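You operate a simulated robot arm through the tools that you are given. There is no shell and no other tool.

Carry out the task below with a simulated two-armed robot. There is one attempt and no reset: what you move stays moved.

TASK
Wipe up the spill on the dining table top with the yellow cloth and put it back.

It is judged by the outcome, as a careful person would: the job done as asked, and still so three seconds after it is handed in. It fails if anything else is knocked over, pushed out of place, dropped, spilled or broken. Flat cloth is picked up by pressing the open fingertips on it (5 to 10 N) and closing them slowly along it; thin cloth reads only 2 to 8 mm in the jaws.

THE ROBOT
Two 6-joint arms with two-finger grippers on one trunk, on a base that moves. Base frame: it is fixed to the floor where the robot stands at the start and does not move with it; the origin is under the middle of the robot, x ahead of it, y to its left, z up; the surface under the hand at the start is at about z = 750. Lengths are in mm, angles in degrees, forces in N, time in s.
The left shoulder is at the start at [70, 148, 1402], the right one opposite. With the tool pointing down near the work surface each hand reaches from about 320 to 600 mm from the robot's upright axis, wherever it stands, measured 20 degrees to its own side. Payload 2.45 kg a hand.
The tool frame of a hand sits at the grasp point between the pads (the TCP): z along the fingers, y along the line on which they close. The tips reach 30 mm beyond it. The gripper opens to 106 mm; its body begins 79 mm behind the TCP.
Orientation is that of the tool frame in the base frame, as [roll, pitch, yaw] about the fixed x, y, z axes, in that order (R = Rz(yaw) Ry(pitch) Rx(roll)). With the fingers straight down and closing along the base's y, the tool's x points along the base's -x, its y along +y and its z along -z.

THE INTERFACE
- The arms move only by the tool servo_tool. It takes "left_commands", "right_commands" or both (then of equal length, played together; a hand with none holds still); each is a list that holds one entry, the list of rows, each a list of 7 numbers: the shift along the base's x, y, z in units of 20 mm (1.0 is 20 mm), then the turn, a rotation vector about the base's x, y, z in units of 4 degrees (1.0 is 4 degrees), then the gripper command, from -1 (shut) to 1 (fully open), values between in proportion. In form: [[[tx, ty, tz, ax, ay, az, jaw], ...]]. A call has 1 to 20 rows; each row shifts and turns the commanded pose from where the row before left it. A call with a number of a shift or a turn outside -1 to 1 is refused whole. A row lasts 0.2 s, in which the tool goes at most 50 mm and 8.6 degrees; a call with a longer step from one row to the next is refused whole, and so is a gripper value outside its range. Where a pose cannot be reached the arm comes as near as it can. A force on the tool above 40 N (or 10 N above the force at the start of the call, whichever is more), or a blocked arm, ends the call early, and 0.2 s more pass. Each finger travels about 72 mm/s and halts on what it meets, pressing with about 30 N; the grip force reading is that of the motor and also rises with nothing between the fingers. The clock runs only during rows and for 0.2 s after the last one: add rows that do not move to give the fingers time. The reply holds the time, the measured pose of the TCP, the force on the tool along the base axes, the opening and the grip force, in the units named above and with some noise, with the torque about the TCP (base axes, N m) and any sound that the robot's microphone picked up.
- Cameras (640 x 400 px; columns grow to the right, rows downward): "scene" is now at [103.5, 6.5, 1595.3]; the picture's right is [-0.09, -1.00, 0.00], its down [-0.90, 0.08, -0.42] and it looks along [0.42, -0.04, -0.91] (base axes); focal length 282 px, centre (320, 200). "left" rides on the left gripper at [76, 2, -106] in its tool frame; the picture's right is [-0.02, 1.00, 0.00], its down [-0.78, -0.02, -0.62] and it looks along [-0.62, -0.01, 0.78] (tool axes); focal length 247 px, centre (320, 200). "right" rides on the right gripper at [76, -2, -106] in its tool frame; the picture's right is [0.02, 1.00, 0.00], its down [-0.78, 0.02, -0.62] and it looks along [-0.62, 0.01, 0.78] (tool axes); focal length 247 px, centre (320, 200). There is no depth. A picture from a camera that has moved, and an enlarged one, comes with that camera's place and axes in the base frame and with its lens. The place of the scene camera against the robot may be out by one fixed shift of up to 18 mm in any direction.
- grab_frame(camera): a new picture of that camera. It takes no simulated time.
- slide_trunk(by): slides the trunk up (or, below 0, down) by that many mm; the arms and the scene camera ride with it, the base frame stays. It gives what a move gives, with no picture.
- steer(legs): drives the robot by 1 to 6 legs, each [ahead, left, turn to the left] in mm, mm and degrees, along the robot's own axes; the way and the turn of a leg run together, so that a leg with both is an arc; at most 1500 mm and 180 degrees a leg. The arms and the cameras ride along, it lands a little off, and it stops where it bumps. It gives what a move gives.
- pan_tilt(pan, tilt): turns the head with the scene camera to pan (to the left, within 86 degrees either way) and tilt (down, from -29 to 69), counted from straight ahead of the robot. It gives what a move gives.
- zoom(camera, box): a new picture of the part [left, top, right, bottom] of that camera's present view, enlarged. It takes no simulated time.
- sign_off(): hands the job in; it is judged then, once.

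Nothing tells you exact positions but the pictures and the camera data. Unless the task says otherwise, let go and move clear before handing in.

The tools are called after "Emit:" as a command line: name --argument value ..., lists and objects as JSON in quotes. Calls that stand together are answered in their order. servo_tool: Moves the arms, as the interface text tells. Its arguments: {"type":"object","properties":{"left_commands":{"type":"array"},"right_commands":{"type":"array"}},"required":[]} The other tools are called the same way: slide_trunk (by) moves the trunk up or down; steer (legs) drives the base; pan_tilt (pan, tilt) turns the head that bears the scene camera; grab_frame (camera) takes a picture; zoom (camera, box) takes an enlarged picture of a part of a camera's view; sign_off () hands the job in.

At the start:

```text
t: 0.0
left_tcp_pos: [580.1, 164.8, 1032.4]
left_tool_rot: [-180.0, 0.0, 180.0]
left_wrist_force: [-0.3, 0.3, -0.6]
left_torque: [-0.05, -0.02, 0.0]
left_finger_gap: 105.8
left_finger_force: 0.0
right_tcp_pos: [388.5, -196.0, 909.5]
right_tool_rot: [179.9, 0.0, -180.0]
right_wrist_force: [0.4, 0.6, -0.5]
right_torque: [0.0, 0.01, -0.02]
right_finger_gap: 105.7
right_finger_force: 0.1
trunk travel left (down, up): [-875.0, 65.0]
robot x, y, heading: [0.8, 0.8, 0.1]
head pan, tilt (commanded): [-5.3, 65.1]
```

scene: 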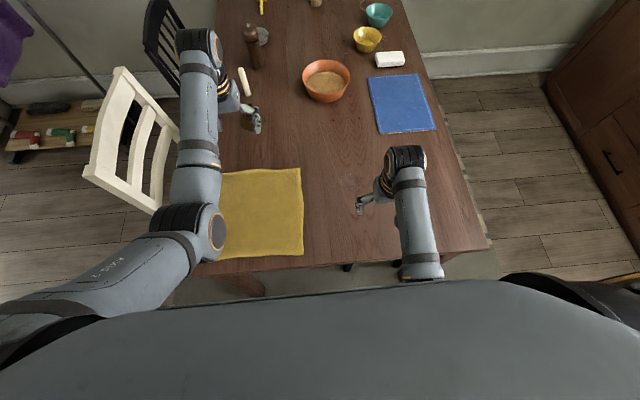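
right: 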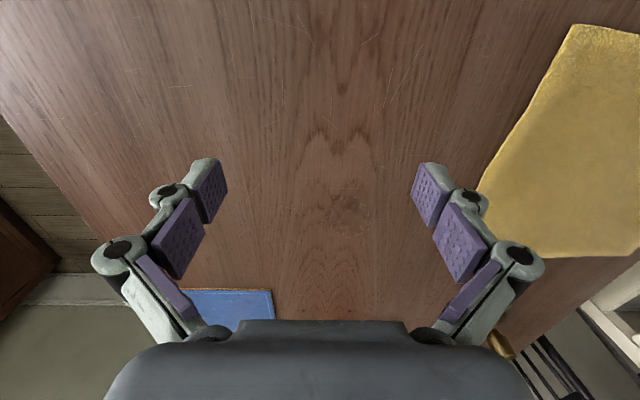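
left: 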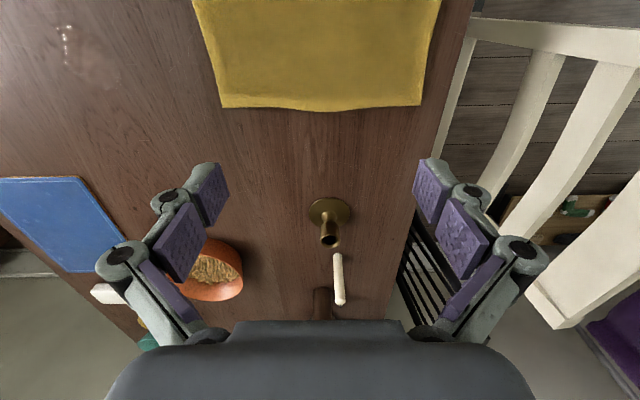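

I see a dining table with a yellow cloth near the near-left edge, a blue mat, bowls, and what may be a faint clear spill around the middle near edge. I'll look closer before moving.

Emit:
zoom --camera "scene" --box '[200, 60, 460, 270]'

Emit:
zoom --camera "left" --box '[0, 0, 240, 150]'

Emit:
zoom --camera "right" --box '[200, 100, 480, 320]'

Emit:
zoom --camera "scene" --box '[220, 0, 420, 130]'

```text
1.90 times, centred on (330, 165) of scene
camera zoom: at [103.5, 6.5, 1595.3], right [-0.09, -1.0, 0.0], down [-0.9, 0.08, -0.42], along [0.42, -0.04, -0.91], focal length 538 px, centre (301, 267)
```

zoom: 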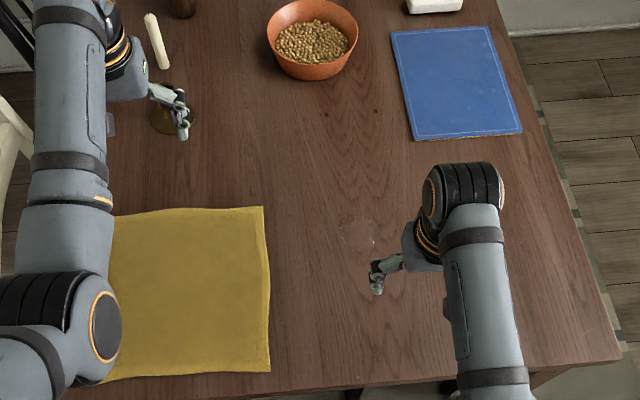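

```text
2.67 times, centred on (120, 75) of left
camera zoom: at [504.2, 166.9, 1139.5], right [0.02, 1.0, 0.0], down [0.78, -0.02, 0.62], along [0.62, -0.01, -0.78], focal length 659 px, centre (853, 533)
```

zoom: 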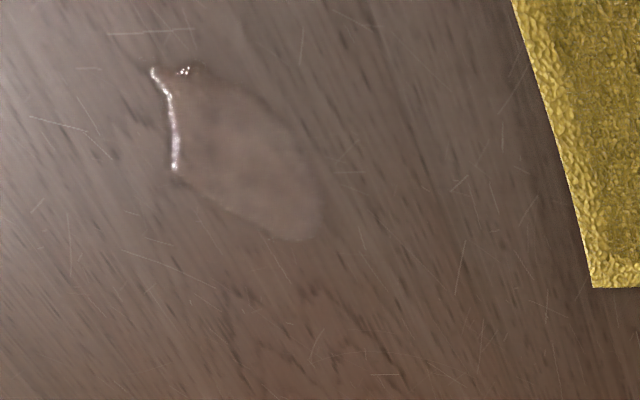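

```text
1.82 times, centred on (340, 210) of right
camera zoom: at [313.3, -198.3, 1015.8], right [-0.02, 1.0, 0.0], down [0.78, 0.02, 0.62], along [0.62, 0.01, -0.78], focal length 449 px, centre (284, 182)
```

zoom: 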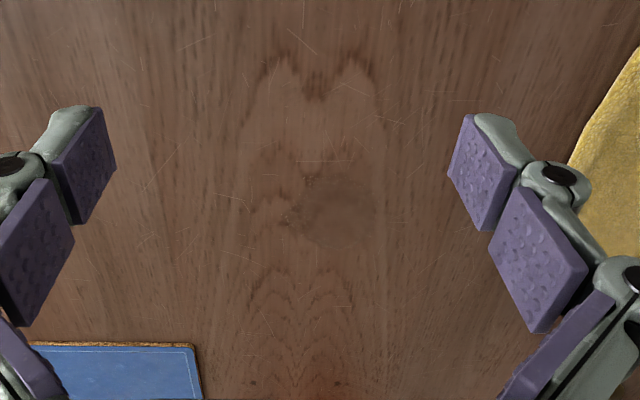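

```text
3.08 times, centred on (320, 65) of scene
camera zoom: at [103.5, 6.5, 1595.3], right [-0.09, -1.0, 0.0], down [-0.9, 0.08, -0.42], along [0.42, -0.04, -0.91], focal length 869 px, centre (320, 615)
```

zoom: 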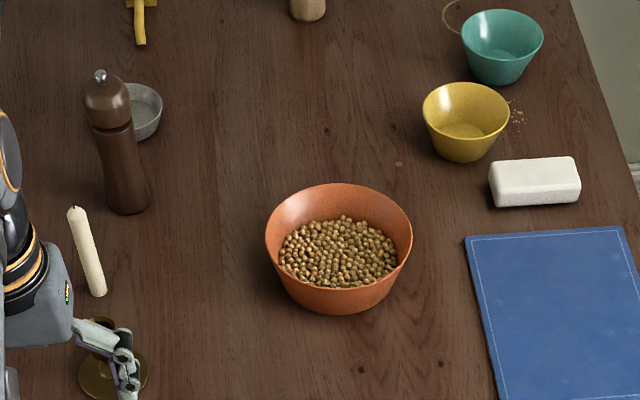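

The spill is a clear puddle about 80 mm across, near [557, -152, 750]. The yellow cloth lies at about x 326–628, y 14–320. I plan to hold it by its right and left sides with both hands, slide it over the spill, rub, and slide it back. First I'll raise the right hand, then lower the trunk a bit for reach.

Emit:
servo_tool --right_commands '[[[0, 0, 1, 0, 0, 0, 1], [0, 0, 1, 0, 0, 0, 1], [0, 0, 1, 0, 0, 0, 1], [0, 0, 1, 0, 0, 0, 1], [0, 0, 1, 0, 0, 0, 1], [0, 0, 1, 0, 0, 0, 1]]]'

Emit:
slide_trunk --by -100

Emit:
grab_frame --camera "scene"

Emit:
grab_frame --camera "right"

Emit:
grab_frame --camera "left"

```text
t: 1.4
left_tcp_pos: [581.3, 164.8, 1032.7]
left_tool_rot: [-180.0, 0.0, 180.0]
left_wrist_force: [0.7, 0.5, -0.4]
left_torque: [0.0, 0.01, 0.02]
left_finger_gap: 106.1
left_finger_force: 0.1
right_tcp_pos: [389.7, -189.3, 1002.4]
right_tool_rot: [-179.9, 0.2, -179.9]
right_wrist_force: [0.2, -0.4, 0.5]
right_torque: [0.0, -0.03, -0.04]
right_finger_gap: 106.2
right_finger_force: 0.0
right hand out of reach, approached as far as the arm can: row 5, 6
trunk travel left (down, up): [-875.0, 65.0]
robot x, y, heading: [2.5, -1.4, -0.1]
head pan, tilt (commanded): [-5.3, 65.1]
```

```text
t: 2.7
left_tcp_pos: [579.7, 164.3, 932.8]
left_tool_rot: [180.0, 0.1, -179.9]
left_wrist_force: [-0.9, 0.3, 0.6]
left_torque: [0.0, -0.01, 0.01]
left_finger_gap: 106.1
left_finger_force: 0.2
right_tcp_pos: [389.6, -189.9, 902.1]
right_tool_rot: [-179.9, 0.1, -180.0]
right_wrist_force: [0.2, 0.2, 0.1]
right_torque: [0.0, 0.0, -0.02]
right_finger_gap: 105.9
right_finger_force: 0.1
trunk travel left (down, up): [-775.0, 165.0]
robot x, y, heading: [-0.1, -2.6, 0.2]
head pan, tilt (commanded): [-5.3, 65.1]
```

```text
taken
camera scene: at [103.3, 6.5, 1495.3], right [-0.09, -1.0, 0.0], down [-0.9, 0.08, -0.42], along [0.42, -0.04, -0.91], focal length 282 px, centre (320, 200)
```

scene: 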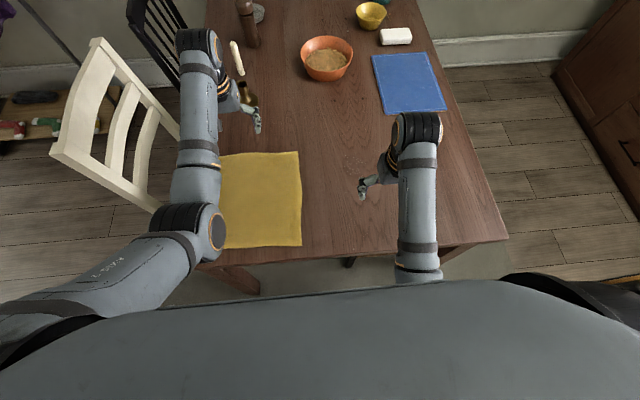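

```text
taken
camera right: at [312.8, -192.1, 1007.8], right [-0.02, 1.0, 0.0], down [0.78, 0.02, 0.62], along [0.62, 0.01, -0.78], focal length 247 px, centre (320, 200)
```

right: 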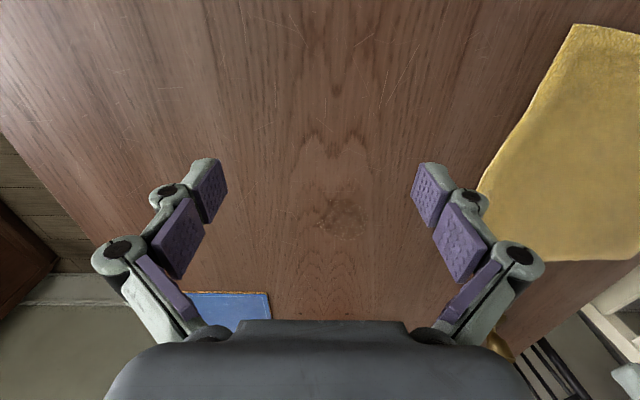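

```text
taken
camera left: at [504.1, 166.9, 1039.7], right [0.02, 1.0, 0.0], down [0.78, -0.02, 0.62], along [0.62, -0.01, -0.78], focal length 247 px, centre (320, 200)
```

left: 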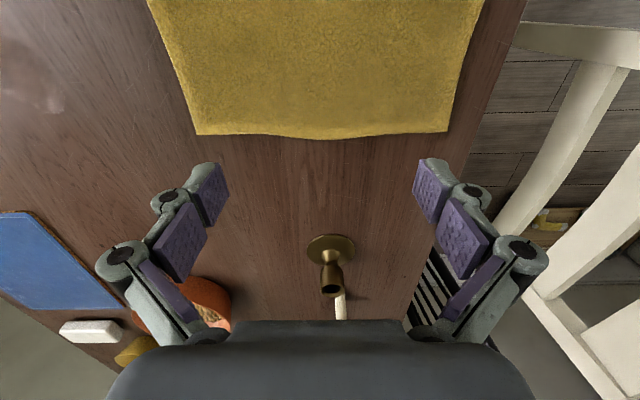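

I'm moving both hands to hover over their grip points: the left near the cloth's left edge, about [500, 285], and the right near its right edge, about [530, 48]. The jaws will be about 45 mm open.

Emit:
servo_tool --left_commands '[[[-0.308, 0.465, -0.43, 0, 0, 0, 0.2], [-0.308, 0.465, -0.43, 0, 0, 0, 0.0], [-0.308, 0.465, -0.43, 0, 0, 0, -0.15], [-0.308, 0.465, -0.43, 0, 0, 0, -0.15], [-0.308, 0.465, -0.43, 0, 0, 0, -0.15], [-0.308, 0.465, -0.43, 0, 0, 0, -0.15], [-0.308, 0.465, -0.43, 0, 0, 0, -0.15], [-0.308, 0.465, -0.43, 0, 0, 0, -0.15], [-0.308, 0.465, -0.43, 0, 0, 0, -0.15], [-0.308, 0.465, -0.43, 0, 0, 0, -0.15], [-0.308, 0.465, -0.43, 0, 0, 0, -0.15], [-0.308, 0.465, -0.43, 0, 0, 0, -0.15], [-0.308, 0.465, -0.43, 0, 0, 0, -0.15], [0, 0, 0, 0, 0, 0, -0.15]]]' --right_commands '[[[0.54, 0.915, -0.3, 0, 0, 0, 0.2], [0.54, 0.915, -0.3, 0, 0, 0, 0.0], [0.54, 0.915, -0.3, 0, 0, 0, -0.15], [0.54, 0.915, -0.3, 0, 0, 0, -0.15], [0.54, 0.915, -0.3, 0, 0, 0, -0.15], [0.54, 0.915, -0.3, 0, 0, 0, -0.15], [0.54, 0.915, -0.3, 0, 0, 0, -0.15], [0.54, 0.915, -0.3, 0, 0, 0, -0.15], [0.54, 0.915, -0.3, 0, 0, 0, -0.15], [0.54, 0.915, -0.3, 0, 0, 0, -0.15], [0.54, 0.915, -0.3, 0, 0, 0, -0.15], [0.54, 0.915, -0.3, 0, 0, 0, -0.15], [0.54, 0.915, -0.3, 0, 0, 0, -0.15], [0, 0, 0, 0, 0, 0, -0.15]]]'

Emit:
grab_frame --camera "scene"

Emit:
grab_frame --camera "right"

Emit:
grab_frame --camera "left"

```text
t: 3.6
left_tcp_pos: [562.1, 195.3, 903.7]
left_tool_rot: [-180.0, -0.1, -179.9]
left_wrist_force: [0.8, 0.3, -0.5]
left_torque: [-0.01, -0.02, 0.01]
left_finger_gap: 45.4
left_finger_force: 0.1
right_tcp_pos: [417.1, -207.1, 871.9]
right_tool_rot: [-170.2, -0.8, 179.7]
right_wrist_force: [1.1, -0.5, 0.0]
right_torque: [0.01, -0.03, 0.0]
right_finger_gap: 44.8
right_finger_force: 0.0
trunk travel left (down, up): [-775.0, 165.0]
robot x, y, heading: [2.3, 6.1, 0.1]
head pan, tilt (commanded): [-5.3, 65.1]
stopped in row 4 (right hand): the arm was blocked; the commanded pose is now the measured one
```

```text
taken
camera scene: at [104.1, 7.5, 1495.3], right [-0.09, -1.0, 0.0], down [-0.9, 0.08, -0.42], along [0.42, -0.04, -0.91], focal length 282 px, centre (320, 200)
```

scene: 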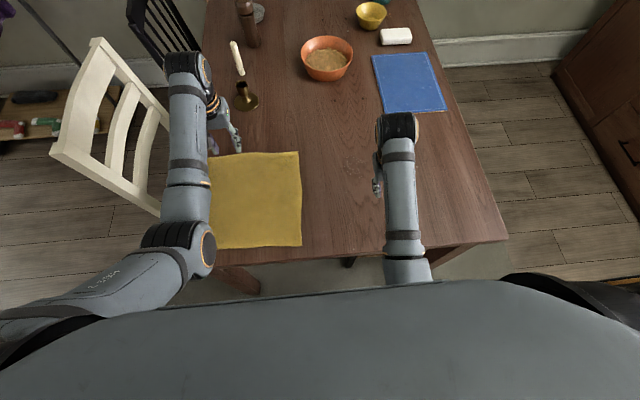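

```text
taken
camera right: at [342.4, -191.0, 976.4], right [-0.02, 0.99, -0.17], down [0.79, 0.12, 0.6], along [0.61, -0.12, -0.78], focal length 247 px, centre (320, 200)
```

right: 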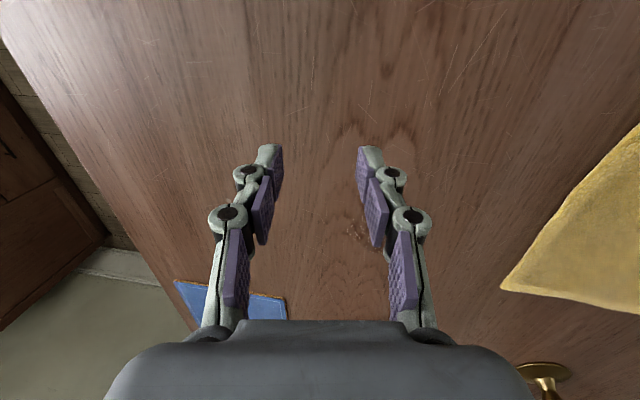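

```text
taken
camera left: at [485.6, 196.6, 1011.8], right [0.02, 1.0, 0.0], down [0.78, -0.02, 0.62], along [0.62, -0.01, -0.78], focal length 247 px, centre (320, 200)
```

left: 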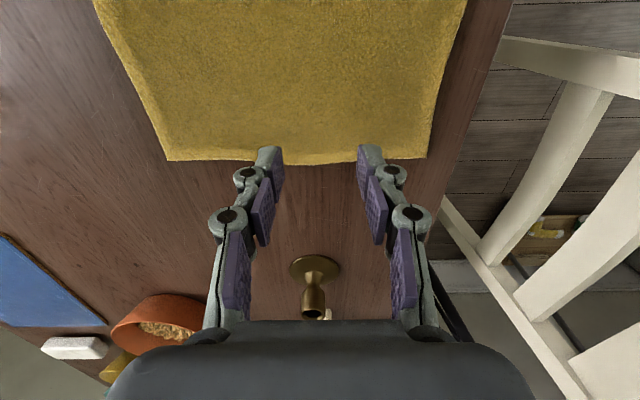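

The right arm was blocked and its hand tilted about 10 degrees, probably an awkward folded posture. I'll ease it forward and down in small steps while restoring the tilt, and finish moving the left hand.

Emit:
servo_tool --right_commands '[[[0.3, 0, 0, -0.6, 0, 0, -0.15], [0.3, 0, 0, -0.6, 0, 0, -0.15], [0.3, 0, 0, -0.6, 0, 0, -0.15], [0.3, 0, 0, -0.6, 0, 0, -0.15]]]'

```text
t: 4.8
left_tcp_pos: [561.4, 193.9, 904.6]
left_tool_rot: [-180.0, -0.1, -179.9]
left_wrist_force: [0.2, 0.7, 0.2]
left_torque: [-0.01, 0.01, 0.02]
left_finger_gap: 45.1
left_finger_force: 0.0
right_tcp_pos: [433.4, -254.8, 867.8]
right_tool_rot: [-154.9, -1.3, 179.0]
right_wrist_force: [-1.0, 0.4, -0.3]
right_torque: [-0.02, -0.02, 0.0]
right_finger_gap: 44.7
right_finger_force: 0.0
trunk travel left (down, up): [-775.0, 165.0]
robot x, y, heading: [-0.7, 1.4, 0.2]
head pan, tilt (commanded): [-5.3, 65.1]
stopped in row 4 (right hand): the arm was blocked; the commanded pose is now the measured one
```

The right hand tilted further out instead of recovering. I'll look before any more moves.

Emit:
grab_frame --camera "scene"

Emit:
grab_frame --camera "right"

Emit:
zoom --camera "scene" --box '[320, 80, 520, 300]'

```text
taken
camera scene: at [103.4, 6.4, 1495.3], right [-0.09, -1.0, 0.0], down [-0.9, 0.08, -0.42], along [0.42, -0.04, -0.91], focal length 282 px, centre (320, 200)
```

scene: 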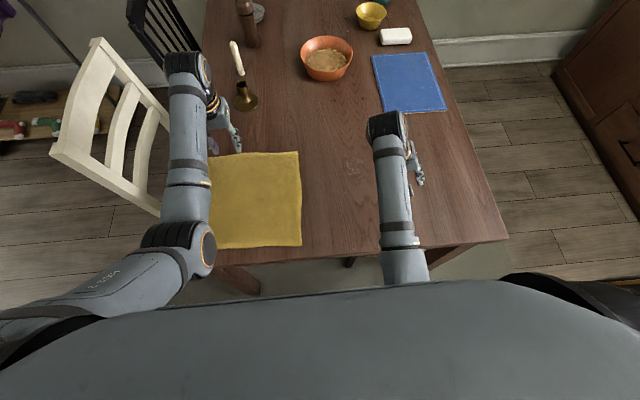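

```text
taken
camera right: at [360.8, -210.8, 965.4], right [-0.02, 0.91, -0.42], down [0.8, 0.27, 0.54], along [0.6, -0.33, -0.73], focal length 247 px, centre (320, 200)
```

right: 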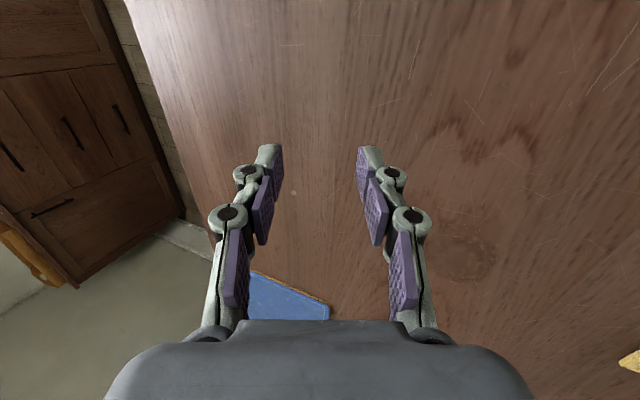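

```text
1.82 times, centred on (420, 190) of scene
camera zoom: at [103.4, 6.4, 1495.3], right [-0.09, -1.0, 0.0], down [-0.9, 0.08, -0.42], along [0.42, -0.04, -0.91], focal length 514 px, centre (138, 218)
```

zoom: 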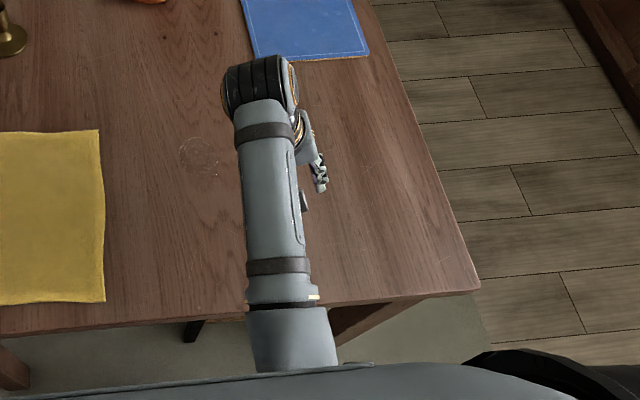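

I had the roll sign reversed, so my last call added tilt. I'll turn it back the right way in small steps and see how the arm responds.

Emit:
servo_tool --right_commands '[[[0, 0, 0.2, 0.5, 0, 0, -0.15], [0, 0, 0.2, 0.5, 0, 0, -0.15], [0, 0, 0.2, 0.5, 0, 0, -0.15], [0, 0, 0, 0, 0, 0, -0.15]]]'

```text
t: 5.8
left_tcp_pos: [561.0, 194.2, 905.3]
left_tool_rot: [179.9, 0.0, 179.9]
left_wrist_force: [0.6, -0.7, -0.4]
left_torque: [-0.02, 0.0, 0.0]
left_finger_gap: 45.1
left_finger_force: 0.0
right_tcp_pos: [432.2, -253.3, 879.1]
right_tool_rot: [-161.1, -1.6, 179.1]
right_wrist_force: [-0.1, -0.8, -0.5]
right_torque: [-0.02, 0.01, -0.03]
right_finger_gap: 44.9
right_finger_force: 0.0
trunk travel left (down, up): [-775.0, 165.0]
robot x, y, heading: [0.9, -3.7, 0.0]
head pan, tilt (commanded): [-5.3, 65.1]
```

That tracked well, so I'll keep levelling the right hand.

Emit:
servo_tool --right_commands '[[[0, 0, 0, 0.6, 0, 0, -0.15], [0, 0, 0, 0.6, 0, 0, -0.15], [0, 0, 0, 0.6, 0, 0, -0.15], [0, 0, 0, 0.6, 0, 0, -0.15], [0, 0, 0, 0.6, 0, 0, -0.15], [0, 0, 0, 0.6, 0, 0, -0.15], [0, 0, 0, 0.6, 0, 0, -0.15], [0, 0, 0, 0.5, 0.3, 0, -0.15], [0, 0, 0, 0, 0, 0, -0.15]]]'

Emit:
grab_frame --camera "scene"

```text
t: 7.8
left_tcp_pos: [562.2, 194.6, 904.6]
left_tool_rot: [-179.9, -0.2, 179.9]
left_wrist_force: [0.0, 0.1, 1.0]
left_torque: [-0.01, 0.02, 0.0]
left_finger_gap: 45.1
left_finger_force: 0.1
right_tcp_pos: [433.1, -253.0, 878.5]
right_tool_rot: [-179.9, -3.0, 179.6]
right_wrist_force: [0.0, 0.5, -0.1]
right_torque: [-0.02, -0.03, -0.04]
right_finger_gap: 44.9
right_finger_force: 0.1
trunk travel left (down, up): [-775.0, 165.0]
robot x, y, heading: [-0.2, -0.3, -0.1]
head pan, tilt (commanded): [-5.3, 65.1]
```

```text
taken
camera scene: at [103.4, 6.6, 1495.3], right [-0.09, -1.0, 0.0], down [-0.9, 0.08, -0.42], along [0.42, -0.04, -0.91], focal length 282 px, centre (320, 200)
```

scene: 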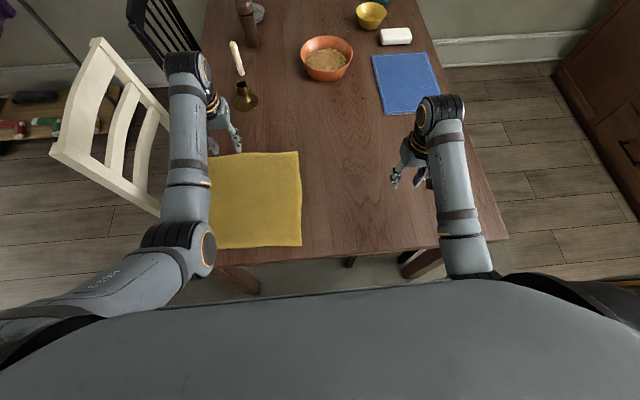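

The right hand is level again and on the inner side of the forearm. I'll extend it forward first, then bring it inward in stages, while the left hand finishes its move.

Emit:
servo_tool --left_commands '[[[-0.3, 0.45, -0.4, 0, 0, 0, -0.15], [-0.3, 0.45, -0.4, 0, 0, 0, -0.15], [-0.3, 0.45, -0.4, 0, 0, 0, -0.15], [-0.3, 0.45, -0.4, 0, 0, 0, -0.15], [-0.3, 0.45, -0.4, 0, 0, 0, -0.15], [-0.3, 0.45, -0.4, 0, 0, 0, -0.15], [-0.3, 0.45, -0.4, 0, 0, 0, -0.15], [-0.3, 0.45, -0.4, 0, 0, 0, -0.15], [-0.3, 0.45, -0.4, 0, 0, 0, -0.15], [-0.3, 0.45, -0.4, 0, 0, 0, -0.15], [0, 0, 0, 0, 0, 0, -0.15]]]' --right_commands '[[[0.5, 0, 0, 0, -0.2, 0, -0.15], [0.5, 0, 0, 0, -0.2, 0, -0.15], [0.5, 0, 0, 0, -0.2, 0, -0.15], [0.5, 0, 0, 0, -0.15, 0, -0.15], [0.5, 0, 0, 0, 0, 0, -0.15], [0.5, 0, 0, 0, 0, 0, -0.15], [0.5, 0, 0, 0, 0, 0, -0.15], [0.5, 0, 0, 0, 0, 0, -0.15], [0.5, 0, 0, 0, 0, 0, -0.15], [0.5, 0, 0, 0, 0, 0, -0.15], [0, 0, 0, 0, 0, 0, -0.15]]]'

```text
t: 10.2
left_tcp_pos: [500.6, 287.0, 825.1]
left_tool_rot: [180.0, 0.0, -180.0]
left_wrist_force: [0.7, 0.1, 1.0]
left_torque: [-0.01, -0.02, 0.01]
left_finger_gap: 44.8
left_finger_force: 0.2
right_tcp_pos: [534.6, -252.6, 878.1]
right_tool_rot: [-179.9, 0.0, 179.6]
right_wrist_force: [-0.9, 0.2, -1.3]
right_torque: [0.01, 0.0, 0.01]
right_finger_gap: 45.0
right_finger_force: 0.0
trunk travel left (down, up): [-775.0, 165.0]
robot x, y, heading: [-1.6, 2.6, 0.1]
head pan, tilt (commanded): [-5.3, 65.1]
```

Both hands track. Next I'll bring the right hand inward.

Emit:
servo_tool --right_commands '[[[0, 0.6, 0, 0, 0, 0, -0.15], [0, 0.6, 0, 0, 0, 0, -0.15], [0, 0.6, 0, 0, 0, 0, -0.15], [0, 0.6, 0, 0, 0, 0, -0.15], [0, 0.6, 0, 0, 0, 0, -0.15], [0, 0.6, 0, 0, 0, 0, -0.15], [0, 0.6, 0, 0, 0, 0, -0.15], [0, 0.6, 0, 0, 0, 0, -0.15], [0, 0.6, 0, 0, 0, 0, -0.15], [0, 0.6, 0, 0, 0, 0, -0.15], [0, 0, 0, 0, 0, 0, -0.15]]]'

Emit:
grab_frame --camera "scene"

Emit:
grab_frame --camera "right"

Emit:
grab_frame --camera "left"

```text
t: 12.6
left_tcp_pos: [500.3, 285.6, 824.6]
left_tool_rot: [180.0, -0.2, -179.9]
left_wrist_force: [-0.4, 0.7, -0.4]
left_torque: [0.01, 0.02, 0.01]
left_finger_gap: 44.7
left_finger_force: 0.1
right_tcp_pos: [534.8, -131.9, 878.3]
right_tool_rot: [-179.9, 0.1, 179.7]
right_wrist_force: [0.6, -0.6, -0.5]
right_torque: [0.01, -0.02, 0.02]
right_finger_gap: 45.1
right_finger_force: 0.0
trunk travel left (down, up): [-775.0, 165.0]
robot x, y, heading: [0.9, -0.7, 0.0]
head pan, tilt (commanded): [-5.3, 65.1]
```

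```text
taken
camera scene: at [103.5, 6.2, 1495.3], right [-0.09, -1.0, 0.0], down [-0.9, 0.08, -0.42], along [0.42, -0.04, -0.91], focal length 282 px, centre (320, 200)
```

scene: 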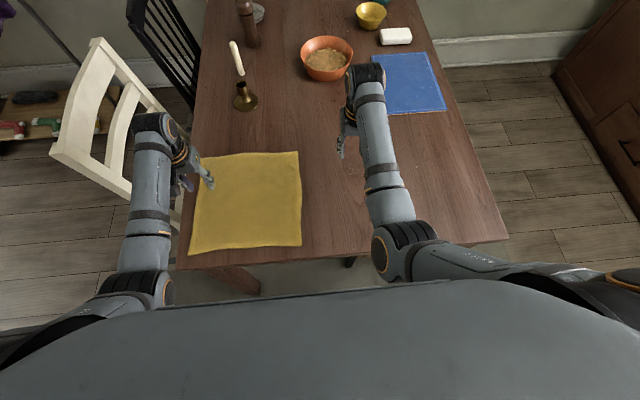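

```text
taken
camera right: at [457.8, -134.1, 984.7], right [-0.02, 1.0, 0.0], down [0.78, 0.01, 0.62], along [0.62, 0.01, -0.78], focal length 247 px, centre (320, 200)
```

right: 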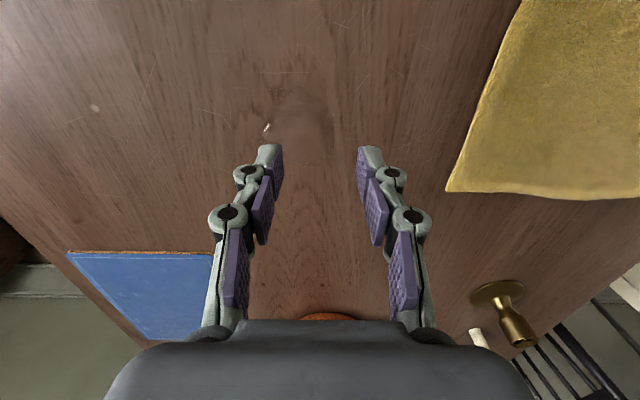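

```text
taken
camera left: at [425.2, 287.4, 932.2], right [0.02, 1.0, 0.0], down [0.78, -0.02, 0.62], along [0.62, -0.01, -0.78], focal length 247 px, centre (320, 200)
```

left: 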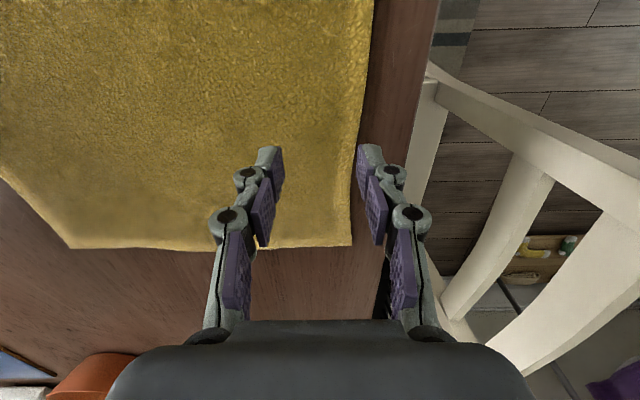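

The full cloth is now visible, with scene-image corners at about (204,157), (298,151), (302,245) and (188,254), which is my target for putting it back. The right hand goes over the cloth's right edge, and the left shifts a little inward.

Emit:
servo_tool --left_commands '[[[0, -0.1, 0, 0, 0, 0, -0.15], [0, -0.1, 0, 0, 0, 0, -0.15], [0, -0.1, 0, 0, 0, 0, -0.15], [0, 0, 0, 0, 0, 0, -0.15], [0, 0, 0, 0, 0, 0, -0.15], [0, 0, 0, 0, 0, 0, -0.15], [0, 0, 0, 0, 0, 0, -0.15], [0, 0, 0, 0, 0, 0, -0.15], [0, 0, 0, 0, 0, 0, -0.15], [0, 0, 0, 0, 0, 0, -0.15], [0, 0, 0, 0, 0, 0, -0.15], [0, 0, 0, 0, 0, 0, -0.15], [0, 0, 0, 0, 0, 0, -0.15], [0, 0, 0, 0, 0, 0, -0.15]]]' --right_commands '[[[0, 0.7, -0.2, 0, 0, 0, -0.15], [0, 0.7, -0.2, 0, 0, 0, -0.15], [0, 0.7, -0.2, 0, 0, 0, -0.15], [0, 0.7, -0.2, 0, 0, 0, -0.15], [0, 0.7, -0.2, 0, 0, 0, -0.15], [0, 0.7, -0.2, 0, 0, 0, -0.15], [0, 0.7, -0.2, 0, 0, 0, -0.15], [0, 0.7, -0.2, 0, 0, 0, -0.15], [0, 0.7, -0.2, 0, 0, 0, -0.15], [0, 0.7, -0.2, 0, 0, 0, -0.15], [0, 0.7, -0.2, 0, 0, 0, -0.15], [0, 0.7, -0.2, 0, 0, 0, -0.15], [0, 0.7, -0.2, 0, 0, 0, -0.15], [0, 0, 0, 0, 0, 0, -0.15]]]'

Emit:
grab_frame --camera "scene"

Emit:
grab_frame --camera "right"

```text
t: 14.0
left_tcp_pos: [501.6, 278.6, 824.6]
left_tool_rot: [-180.0, -0.1, -179.8]
left_wrist_force: [0.2, -0.1, 0.3]
left_torque: [0.0, 0.02, 0.02]
left_finger_gap: 44.9
left_finger_force: 0.0
right_tcp_pos: [540.9, -142.5, 841.2]
right_tool_rot: [-172.3, 0.5, 176.1]
right_wrist_force: [0.7, 0.7, 0.3]
right_torque: [0.02, -0.01, 0.02]
right_finger_gap: 45.3
right_finger_force: 0.1
trunk travel left (down, up): [-775.0, 165.0]
robot x, y, heading: [-4.0, -2.1, 0.0]
head pan, tilt (commanded): [-5.3, 65.1]
stopped in row 6 (right hand): the arm was blocked; the commanded pose is now the measured one
```

```text
taken
camera scene: at [103.8, 6.6, 1495.3], right [-0.09, -1.0, 0.0], down [-0.9, 0.08, -0.42], along [0.42, -0.04, -0.91], focal length 282 px, centre (320, 200)
```

scene: 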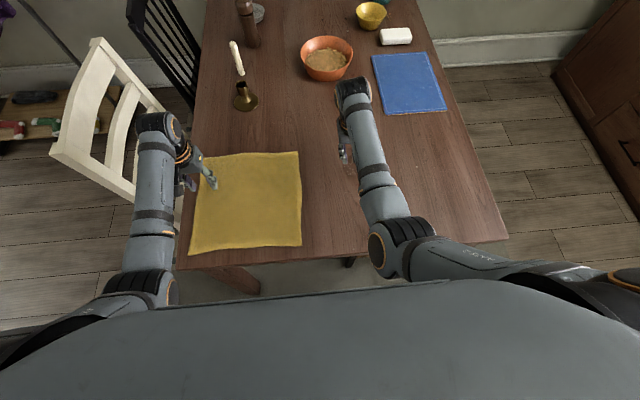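

```text
taken
camera right: at [465.9, -125.8, 945.3], right [0.05, 0.99, -0.13], down [0.78, 0.05, 0.62], along [0.62, -0.13, -0.77], focal length 247 px, centre (320, 200)
```

right: 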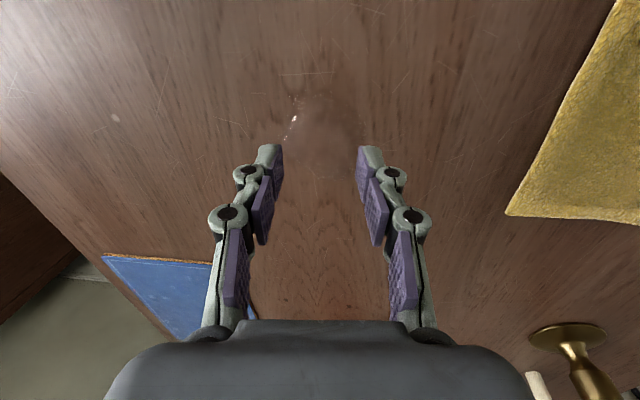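

The right arm can't reach inward past about y = -100 without flipping its wrist. So I'll set the hands at about ±131 mm from the robot's centreline and drive the base left about 166 mm, which puts them over the cloth's two edges. First I'll level the right hand and set both positions.

Emit:
servo_tool --right_commands '[[[0, 0, 0.15, 0.4, 0, 0.2, -0.4], [0, 0, 0.15, 0.4, 0, 0.2, -0.4], [0, 0, 0.15, 0.4, 0, 0.2, -0.4], [0, 0, 0.15, 0.4, 0, 0.2, -0.4], [0, 0, 0.15, 0.35, 0, 0.15, -0.4], [0, 0, 0, 0, 0, 0, -0.4]]]'

Emit:
servo_tool --left_commands '[[[0.08, -0.615, 0.146, 0, 0, 0, -0.4], [0.08, -0.615, 0.146, 0, 0, 0, -0.4], [0.08, -0.615, 0.146, 0, 0, 0, -0.4], [0.08, -0.615, 0.146, 0, 0, 0, -0.4], [0.08, -0.615, 0.146, 0, 0, 0, -0.4], [0.08, -0.615, 0.146, 0, 0, 0, -0.4], [0.08, -0.615, 0.146, 0, 0, 0, -0.4], [0.08, -0.615, 0.146, 0, 0, 0, -0.4], [0.08, -0.615, 0.146, 0, 0, 0, -0.4], [0.08, -0.615, 0.146, 0, 0, 0, -0.4], [0.08, -0.615, 0.146, 0, 0, 0, -0.4], [0.08, -0.615, 0.146, 0, 0, 0, -0.4], [0, 0, 0, 0, 0, 0, -0.4]]]'

Emit:
grab_frame --camera "scene"

```text
t: 15.4
left_tcp_pos: [501.2, 279.3, 824.9]
left_tool_rot: [-180.0, -0.2, 180.0]
left_wrist_force: [1.0, -0.3, -0.1]
left_torque: [0.0, -0.01, 0.0]
left_finger_gap: 45.0
left_finger_force: 0.0
right_tcp_pos: [540.3, -141.5, 856.1]
right_tool_rot: [179.9, 0.1, 180.0]
right_wrist_force: [-0.2, -0.4, 0.0]
right_torque: [-0.02, 0.02, -0.02]
right_finger_gap: 31.9
right_finger_force: 0.0
trunk travel left (down, up): [-775.0, 165.0]
robot x, y, heading: [-2.3, -2.9, 0.1]
head pan, tilt (commanded): [-5.3, 65.1]
```

```text
t: 18.2
left_tcp_pos: [520.2, 142.4, 858.3]
left_tool_rot: [179.1, -0.1, -179.6]
left_wrist_force: [0.3, 0.8, -0.2]
left_torque: [-0.01, -0.04, 0.01]
left_finger_gap: 31.7
left_finger_force: 0.0
right_tcp_pos: [539.9, -141.7, 854.3]
right_tool_rot: [179.8, -0.1, 180.0]
right_wrist_force: [-0.2, -1.6, 0.5]
right_torque: [-0.04, 0.02, 0.02]
right_finger_gap: 31.6
right_finger_force: 0.0
trunk travel left (down, up): [-775.0, 165.0]
robot x, y, heading: [-0.5, 2.5, 0.2]
head pan, tilt (commanded): [-5.3, 65.1]
```

```text
taken
camera scene: at [103.5, 6.6, 1495.3], right [-0.09, -1.0, 0.0], down [-0.9, 0.08, -0.42], along [0.42, -0.04, -0.91], focal length 282 px, centre (320, 200)
```

scene: 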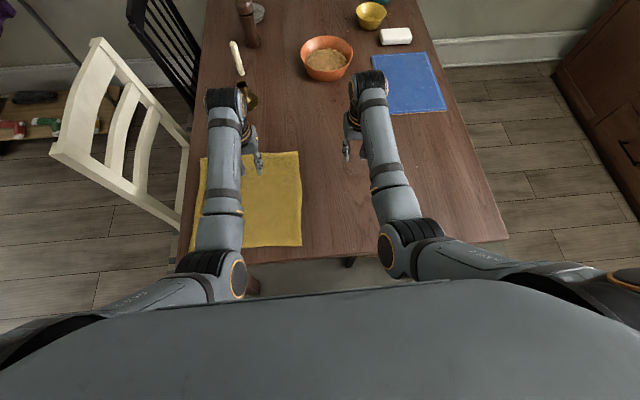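

Both hands sit at about y ±142, close to the inner limit. I'll turn the grippers 90° so they pinch along x right at the cloth's edges, with the wrist cameras on the outer sides.

Emit:
servo_tool --left_commands '[[[0, 0, 0, 0, 0, -1, -0.15], [0, 0, 0, 0, 0, -1, -0.15], [0, 0, 0, 0, 0, -1, -0.15], [0, 0, 0, 0, 0, -1, -0.15], [0, 0, 0, 0, 0, -1, -0.15], [0, 0, 0, 0, 0, -1, -0.15], [0, 0, 0, 0, 0, -1, -0.15], [0, 0, 0, 0, 0, -1, -0.15], [0, 0, 0, 0, 0, -1, -0.15], [0, 0, 0, 0, 0, -1, -0.15], [0, 0, 0, 0, 0, -1, -0.15]]]' --right_commands '[[[-0.09, 0, 0, 0, 0, 1, -0.15], [-0.09, 0, 0, 0, 0, 1, -0.15], [-0.09, 0, 0, 0, 0, 1, -0.15], [-0.09, 0, 0, 0, 0, 1, -0.15], [-0.09, 0, 0, 0, 0, 1, -0.15], [-0.09, 0, 0, 0, 0, 1, -0.15], [-0.09, 0, 0, 0, 0, 1, -0.15], [-0.09, 0, 0, 0, 0, 1, -0.15], [-0.09, 0, 0, 0, 0, 1, -0.15], [-0.09, 0, 0, 0, 0, 1, -0.15], [-0.09, 0, 0, 0, 0, 1, -0.15]]]'

```text
t: 20.6
left_tcp_pos: [521.9, 139.9, 859.2]
left_tool_rot: [179.4, -0.5, 136.3]
left_wrist_force: [0.3, -0.3, -0.4]
left_torque: [-0.01, 0.01, -0.01]
left_finger_gap: 45.1
left_finger_force: 0.0
right_tcp_pos: [521.5, -142.2, 854.8]
right_tool_rot: [179.8, 0.0, -135.9]
right_wrist_force: [-0.2, -0.9, 0.8]
right_torque: [0.01, -0.03, 0.0]
right_finger_gap: 45.4
right_finger_force: 0.2
trunk travel left (down, up): [-775.0, 165.0]
robot x, y, heading: [0.3, -1.6, -0.0]
head pan, tilt (commanded): [-5.3, 65.1]
```

Emit:
servo_tool --left_commands '[[[0, 0, 0, 0, 0, -1, -0.15], [0, 0, 0, 0, 0, -1, -0.15], [0, 0, 0, 0, 0, -1, -0.15], [0, 0, 0, 0, 0, -1, -0.15], [0, 0, 0, 0, 0, -1, -0.15], [0, 0, 0, 0, 0, -1, -0.15], [0, 0, 0, 0, 0, -1, -0.15], [0, 0, 0, 0, 0, -1, -0.15], [0, 0, 0, 0, 0, -1, -0.15], [0, 0, 0, 0, 0, -1, -0.15], [0, 0, 0, 0, 0, -1, -0.15], [0, 0, 0, 0, 0, -0.5, -0.15], [0, 0, 0, 0, 0, 0, -0.15]]]' --right_commands '[[[0, 0, 0, 0, 0, 1, -0.15], [0, 0, 0, 0, 0, 1, -0.15], [0, 0, 0, 0, 0, 1, -0.15], [0, 0, 0, 0, 0, 1, -0.15], [0, 0, 0, 0, 0, 1, -0.15], [0, 0, 0, 0, 0, 1, -0.15], [0, 0, 0, 0, 0, 1, -0.15], [0, 0, 0, 0, 0, 1, -0.15], [0, 0, 0, 0, 0, 1, -0.15], [0, 0, 0, 0, 0, 1, -0.15], [0, 0, 0, 0, 0, 1, -0.15], [0, 0, 0, 0, 0, 0.5, -0.15], [0, 0, 0, 0, 0, 0, -0.15]]]'

Emit:
grab_frame --camera "scene"

Emit:
grab_frame --camera "right"

Emit:
grab_frame --camera "left"

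```text
t: 23.4
left_tcp_pos: [522.5, 140.0, 861.5]
left_tool_rot: [179.6, -1.1, 90.4]
left_wrist_force: [0.2, 0.3, -0.3]
left_torque: [0.03, 0.02, 0.02]
left_finger_gap: 44.9
left_finger_force: 0.1
right_tcp_pos: [520.8, -141.4, 855.0]
right_tool_rot: [179.8, 0.0, -89.9]
right_wrist_force: [0.3, -0.6, 0.2]
right_torque: [0.0, 0.02, -0.01]
right_finger_gap: 44.9
right_finger_force: 0.0
trunk travel left (down, up): [-775.0, 165.0]
robot x, y, heading: [1.6, 4.5, -0.1]
head pan, tilt (commanded): [-5.3, 65.1]
```

```text
taken
camera scene: at [103.5, 6.5, 1495.3], right [-0.09, -1.0, 0.0], down [-0.9, 0.08, -0.42], along [0.42, -0.04, -0.91], focal length 282 px, centre (320, 200)
```

scene: 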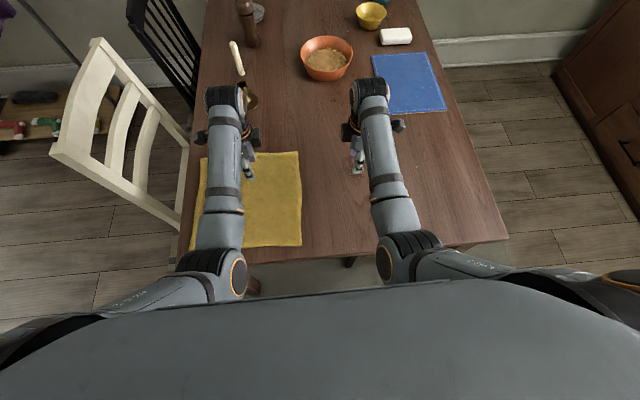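

```text
taken
camera right: at [523.8, -218.9, 960.9], right [-1.0, -0.02, 0.0], down [-0.02, 0.78, 0.62], along [-0.02, 0.62, -0.78], focal length 247 px, centre (320, 200)
```

right: 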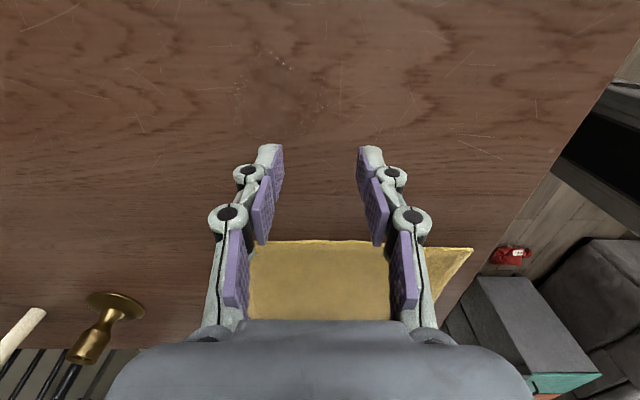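

```text
taken
camera left: at [523.7, 215.3, 969.2], right [1.0, -0.02, 0.0], down [-0.02, -0.79, 0.61], along [-0.01, -0.61, -0.79], focal length 247 px, centre (320, 200)
```

left: 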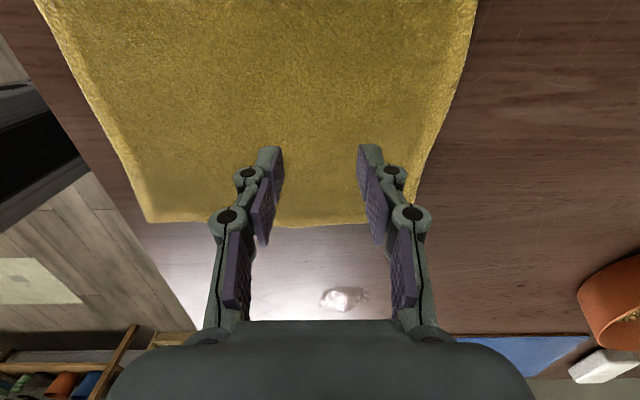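

Grippers are turned. Now I'll drive the base left about 165 mm so the hands hover over the two cloth edges.

Emit:
steer --legs '[[0, 165, 0]]'

Emit:
grab_frame --camera "scene"

Emit:
grab_frame --camera "right"

Emit:
grab_frame --camera "left"

```text
t: 24.9
left_tcp_pos: [522.4, 305.3, 860.8]
left_tool_rot: [179.7, -1.0, 90.2]
left_wrist_force: [-0.5, 0.4, 0.8]
left_torque: [0.0, -0.03, -0.04]
left_finger_gap: 44.9
left_finger_force: 0.1
right_tcp_pos: [521.3, 22.9, 855.7]
right_tool_rot: [179.8, 0.1, -90.0]
right_wrist_force: [0.1, 0.7, -0.2]
right_torque: [0.02, 0.03, -0.01]
right_finger_gap: 45.0
right_finger_force: 0.0
trunk travel left (down, up): [-775.0, 165.0]
robot x, y, heading: [-2.1, 169.7, -0.1]
head pan, tilt (commanded): [-5.3, 65.1]
```

```text
taken
camera scene: at [103.7, 171.7, 1495.3], right [-0.09, -1.0, 0.0], down [-0.9, 0.09, -0.42], along [0.42, -0.04, -0.91], focal length 282 px, centre (320, 200)
```

scene: 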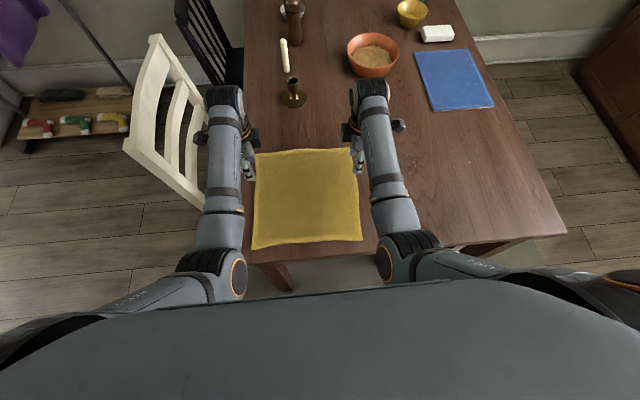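

```text
taken
camera right: at [523.7, -53.7, 960.7], right [-1.0, -0.02, 0.0], down [-0.01, 0.78, 0.62], along [-0.02, 0.62, -0.78], focal length 247 px, centre (320, 200)
```

right: 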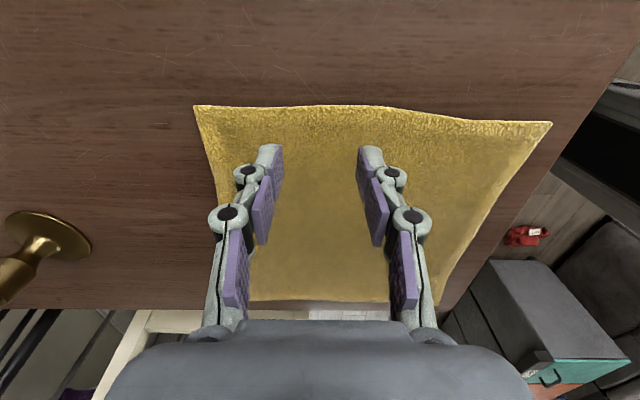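

```text
taken
camera left: at [523.7, 380.8, 969.0], right [1.0, -0.02, 0.0], down [-0.01, -0.79, 0.61], along [-0.01, -0.61, -0.79], focal length 247 px, centre (320, 200)
```

left: 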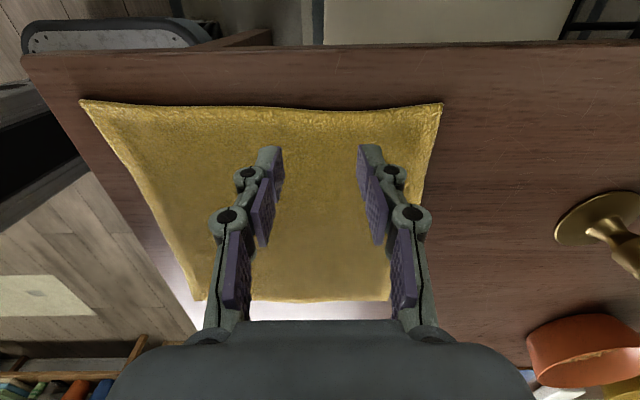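

The cloth's corners measure about (625,316), (624,14), (321,22) and (320,324). I'll nudge the base 5 mm right and the right hand 10 mm inward so both grips are about 15 mm inside the edges, then descend to just above the cloth.

Emit:
steer --legs '[[0, -5, 0]]'

Emit:
servo_tool --left_commands '[[[0, 0, -0.5, 0, 0, 0, -0.15], [0, 0, -0.5, 0, 0, 0, -0.15], [0, 0, -0.5, 0, 0, 0, -0.15], [0, 0, -0.5, 0, 0, 0, -0.15], [0, 0, -0.5, 0, 0, 0, -0.15], [0, 0, -0.4, 0, 0, 0, -0.15], [0, 0, 0, 0, 0, 0, -0.15]]]' --right_commands '[[[0, 0.1, -0.5, 0, 0, 0, -0.15], [0, 0.1, -0.5, 0, 0, 0, -0.15], [0, 0.1, -0.5, 0, 0, 0, -0.15], [0, 0.1, -0.5, 0, 0, 0, -0.15], [0, 0.1, -0.5, 0, 0, 0, -0.15], [0, 0, -0.2, 0, 0, 0, -0.15], [0, 0, 0, 0, 0, 0, -0.15]]]'

Emit:
grab_frame --camera "right"

Emit:
grab_frame --camera "left"

```text
t: 25.6
left_tcp_pos: [522.5, 304.3, 859.7]
left_tool_rot: [179.7, -1.0, 90.4]
left_wrist_force: [0.4, 0.2, -0.2]
left_torque: [-0.02, -0.02, -0.01]
left_finger_gap: 45.2
left_finger_force: 0.0
right_tcp_pos: [522.6, 20.2, 855.5]
right_tool_rot: [179.8, -0.1, -90.0]
right_wrist_force: [-0.5, 0.8, 0.5]
right_torque: [-0.04, 0.06, -0.02]
right_finger_gap: 45.0
right_finger_force: 0.1
trunk travel left (down, up): [-775.0, 165.0]
robot x, y, heading: [-0.0, 161.0, -0.1]
head pan, tilt (commanded): [-5.3, 65.1]
```

```text
t: 27.2
left_tcp_pos: [520.7, 304.6, 802.6]
left_tool_rot: [179.6, -1.1, 90.5]
left_wrist_force: [-0.4, 0.1, 0.4]
left_torque: [0.0, 0.02, 0.0]
left_finger_gap: 45.0
left_finger_force: 0.0
right_tcp_pos: [520.5, 30.7, 799.9]
right_tool_rot: [179.8, 0.1, -90.2]
right_wrist_force: [0.7, 0.0, 0.0]
right_torque: [0.03, 0.0, 0.02]
right_finger_gap: 45.0
right_finger_force: 0.0
trunk travel left (down, up): [-775.0, 165.0]
robot x, y, heading: [-0.6, 163.7, -0.5]
head pan, tilt (commanded): [-5.3, 65.1]
```

```text
taken
camera right: at [523.4, -47.1, 905.5], right [-1.0, -0.02, 0.0], down [-0.01, 0.78, 0.62], along [-0.02, 0.62, -0.78], focal length 247 px, centre (320, 200)
```

right: 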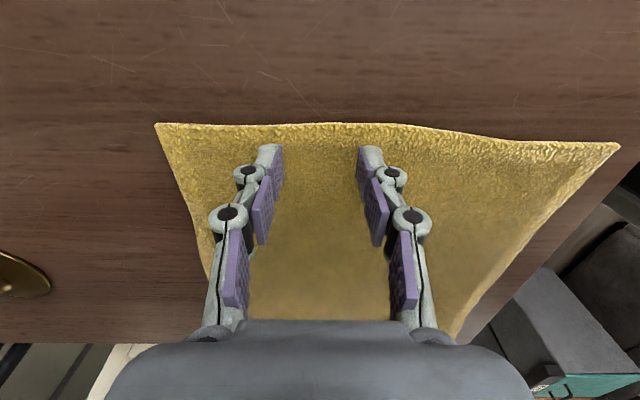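

```text
taken
camera left: at [522.3, 378.3, 911.3], right [1.0, -0.01, 0.0], down [-0.01, -0.8, 0.61], along [0.0, -0.61, -0.8], focal length 247 px, centre (320, 200)
```

left: 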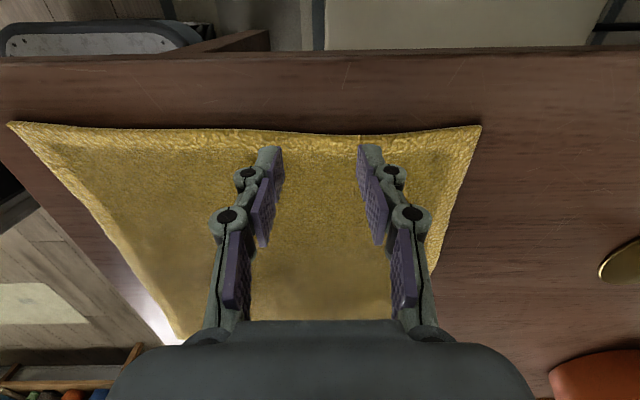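

I'll nudge the base another 8 mm right so the left grip is safely inside the cloth's left edge.

Emit:
steer --legs '[[0, -8, 0]]'

Emit:
servo_tool --left_commands '[[[0, 0, -0.25, 0, 0, 0, -0.15], [0, 0, -0.25, 0, 0, 0, -0.15], [0, 0, -0.15, 0, 0, 0, -0.15], [0, 0, 0, 0, 0, 0, -0.15]]]' --right_commands '[[[0, 0.08, -0.25, 0, 0, 0, -0.15], [0, 0.07, -0.25, 0, 0, 0, -0.15], [0, 0, 0, 0, 0, 0, -0.15], [0, 0, 0, 0, 0, 0, -0.15]]]'

```text
t: 27.9
left_tcp_pos: [521.2, 297.3, 802.5]
left_tool_rot: [179.7, -1.0, 90.4]
left_wrist_force: [-0.8, -0.2, 1.0]
left_torque: [-0.02, 0.01, 0.01]
left_finger_gap: 45.1
left_finger_force: 0.0
right_tcp_pos: [521.4, 23.6, 800.6]
right_tool_rot: [179.9, 0.0, -90.0]
right_wrist_force: [-0.1, 0.7, -0.1]
right_torque: [0.0, -0.01, 0.03]
right_finger_gap: 45.1
right_finger_force: 0.0
trunk travel left (down, up): [-775.0, 165.0]
robot x, y, heading: [-6.2, 155.3, 0.0]
head pan, tilt (commanded): [-5.3, 65.1]
```

```text
t: 28.9
left_tcp_pos: [520.4, 296.7, 789.7]
left_tool_rot: [179.7, -1.2, 90.4]
left_wrist_force: [0.6, 0.1, 0.3]
left_torque: [0.01, 0.01, 0.03]
left_finger_gap: 45.1
left_finger_force: 0.1
right_tcp_pos: [521.6, 24.4, 790.3]
right_tool_rot: [179.8, 0.0, -90.0]
right_wrist_force: [0.4, -0.5, -0.2]
right_torque: [-0.02, -0.01, 0.0]
right_finger_gap: 45.3
right_finger_force: 0.1
trunk travel left (down, up): [-775.0, 165.0]
robot x, y, heading: [-0.7, 150.2, 0.2]
head pan, tilt (commanded): [-5.3, 65.1]
```

Both tips are just above the cloth. I'll creep down to make contact.

Emit:
servo_tool --left_commands '[[[0, 0, -0.1, 0, 0, 0, -0.15], [0, 0, -0.1, 0, 0, 0, -0.15], [0, 0, -0.1, 0, 0, 0, -0.15], [0, 0, 0, 0, 0, 0, -0.15]]]' --right_commands '[[[0, 0, -0.1, 0, 0, 0, -0.15], [0, 0, -0.1, 0, 0, 0, -0.15], [0, 0, -0.1, 0, 0, 0, -0.15], [0, 0, 0, 0, 0, 0, -0.15]]]'

```text
t: 29.9
left_tcp_pos: [520.5, 296.9, 783.9]
left_tool_rot: [179.7, -1.0, 90.5]
left_wrist_force: [0.4, 0.0, 1.1]
left_torque: [-0.03, -0.02, 0.04]
left_finger_gap: 44.9
left_finger_force: 0.0
right_tcp_pos: [520.5, 25.0, 784.2]
right_tool_rot: [179.8, 0.1, -90.0]
right_wrist_force: [-0.4, 0.0, 0.4]
right_torque: [0.0, -0.01, -0.01]
right_finger_gap: 45.0
right_finger_force: 0.1
trunk travel left (down, up): [-775.0, 165.0]
robot x, y, heading: [1.8, 153.5, 0.0]
head pan, tilt (commanded): [-5.3, 65.1]
```

Emit:
servo_tool --left_commands '[[[0, 0, -0.05, 0, 0, 0, -0.15], [0, 0, -0.05, 0, 0, 0, -0.15], [0, 0, 0, 0, 0, 0, -0.15]]]' --right_commands '[[[0, 0, -0.05, 0, 0, 0, -0.15], [0, 0, -0.05, 0, 0, 0, -0.15], [0, 0, 0, 0, 0, 0, -0.15]]]'

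```text
t: 30.7
left_tcp_pos: [520.3, 296.6, 784.1]
left_tool_rot: [179.7, -1.1, 90.4]
left_wrist_force: [-0.6, -1.0, 5.1]
left_torque: [-0.06, 0.07, 0.02]
left_finger_gap: 45.0
left_finger_force: 0.4
right_tcp_pos: [520.8, 26.7, 782.5]
right_tool_rot: [179.8, 0.0, -90.0]
right_wrist_force: [1.4, 0.5, 3.8]
right_torque: [-0.01, -0.04, -0.02]
right_finger_gap: 45.2
right_finger_force: 0.3
trunk travel left (down, up): [-775.0, 165.0]
robot x, y, heading: [2.1, 152.9, -0.1]
head pan, tilt (commanded): [-5.3, 65.1]
```

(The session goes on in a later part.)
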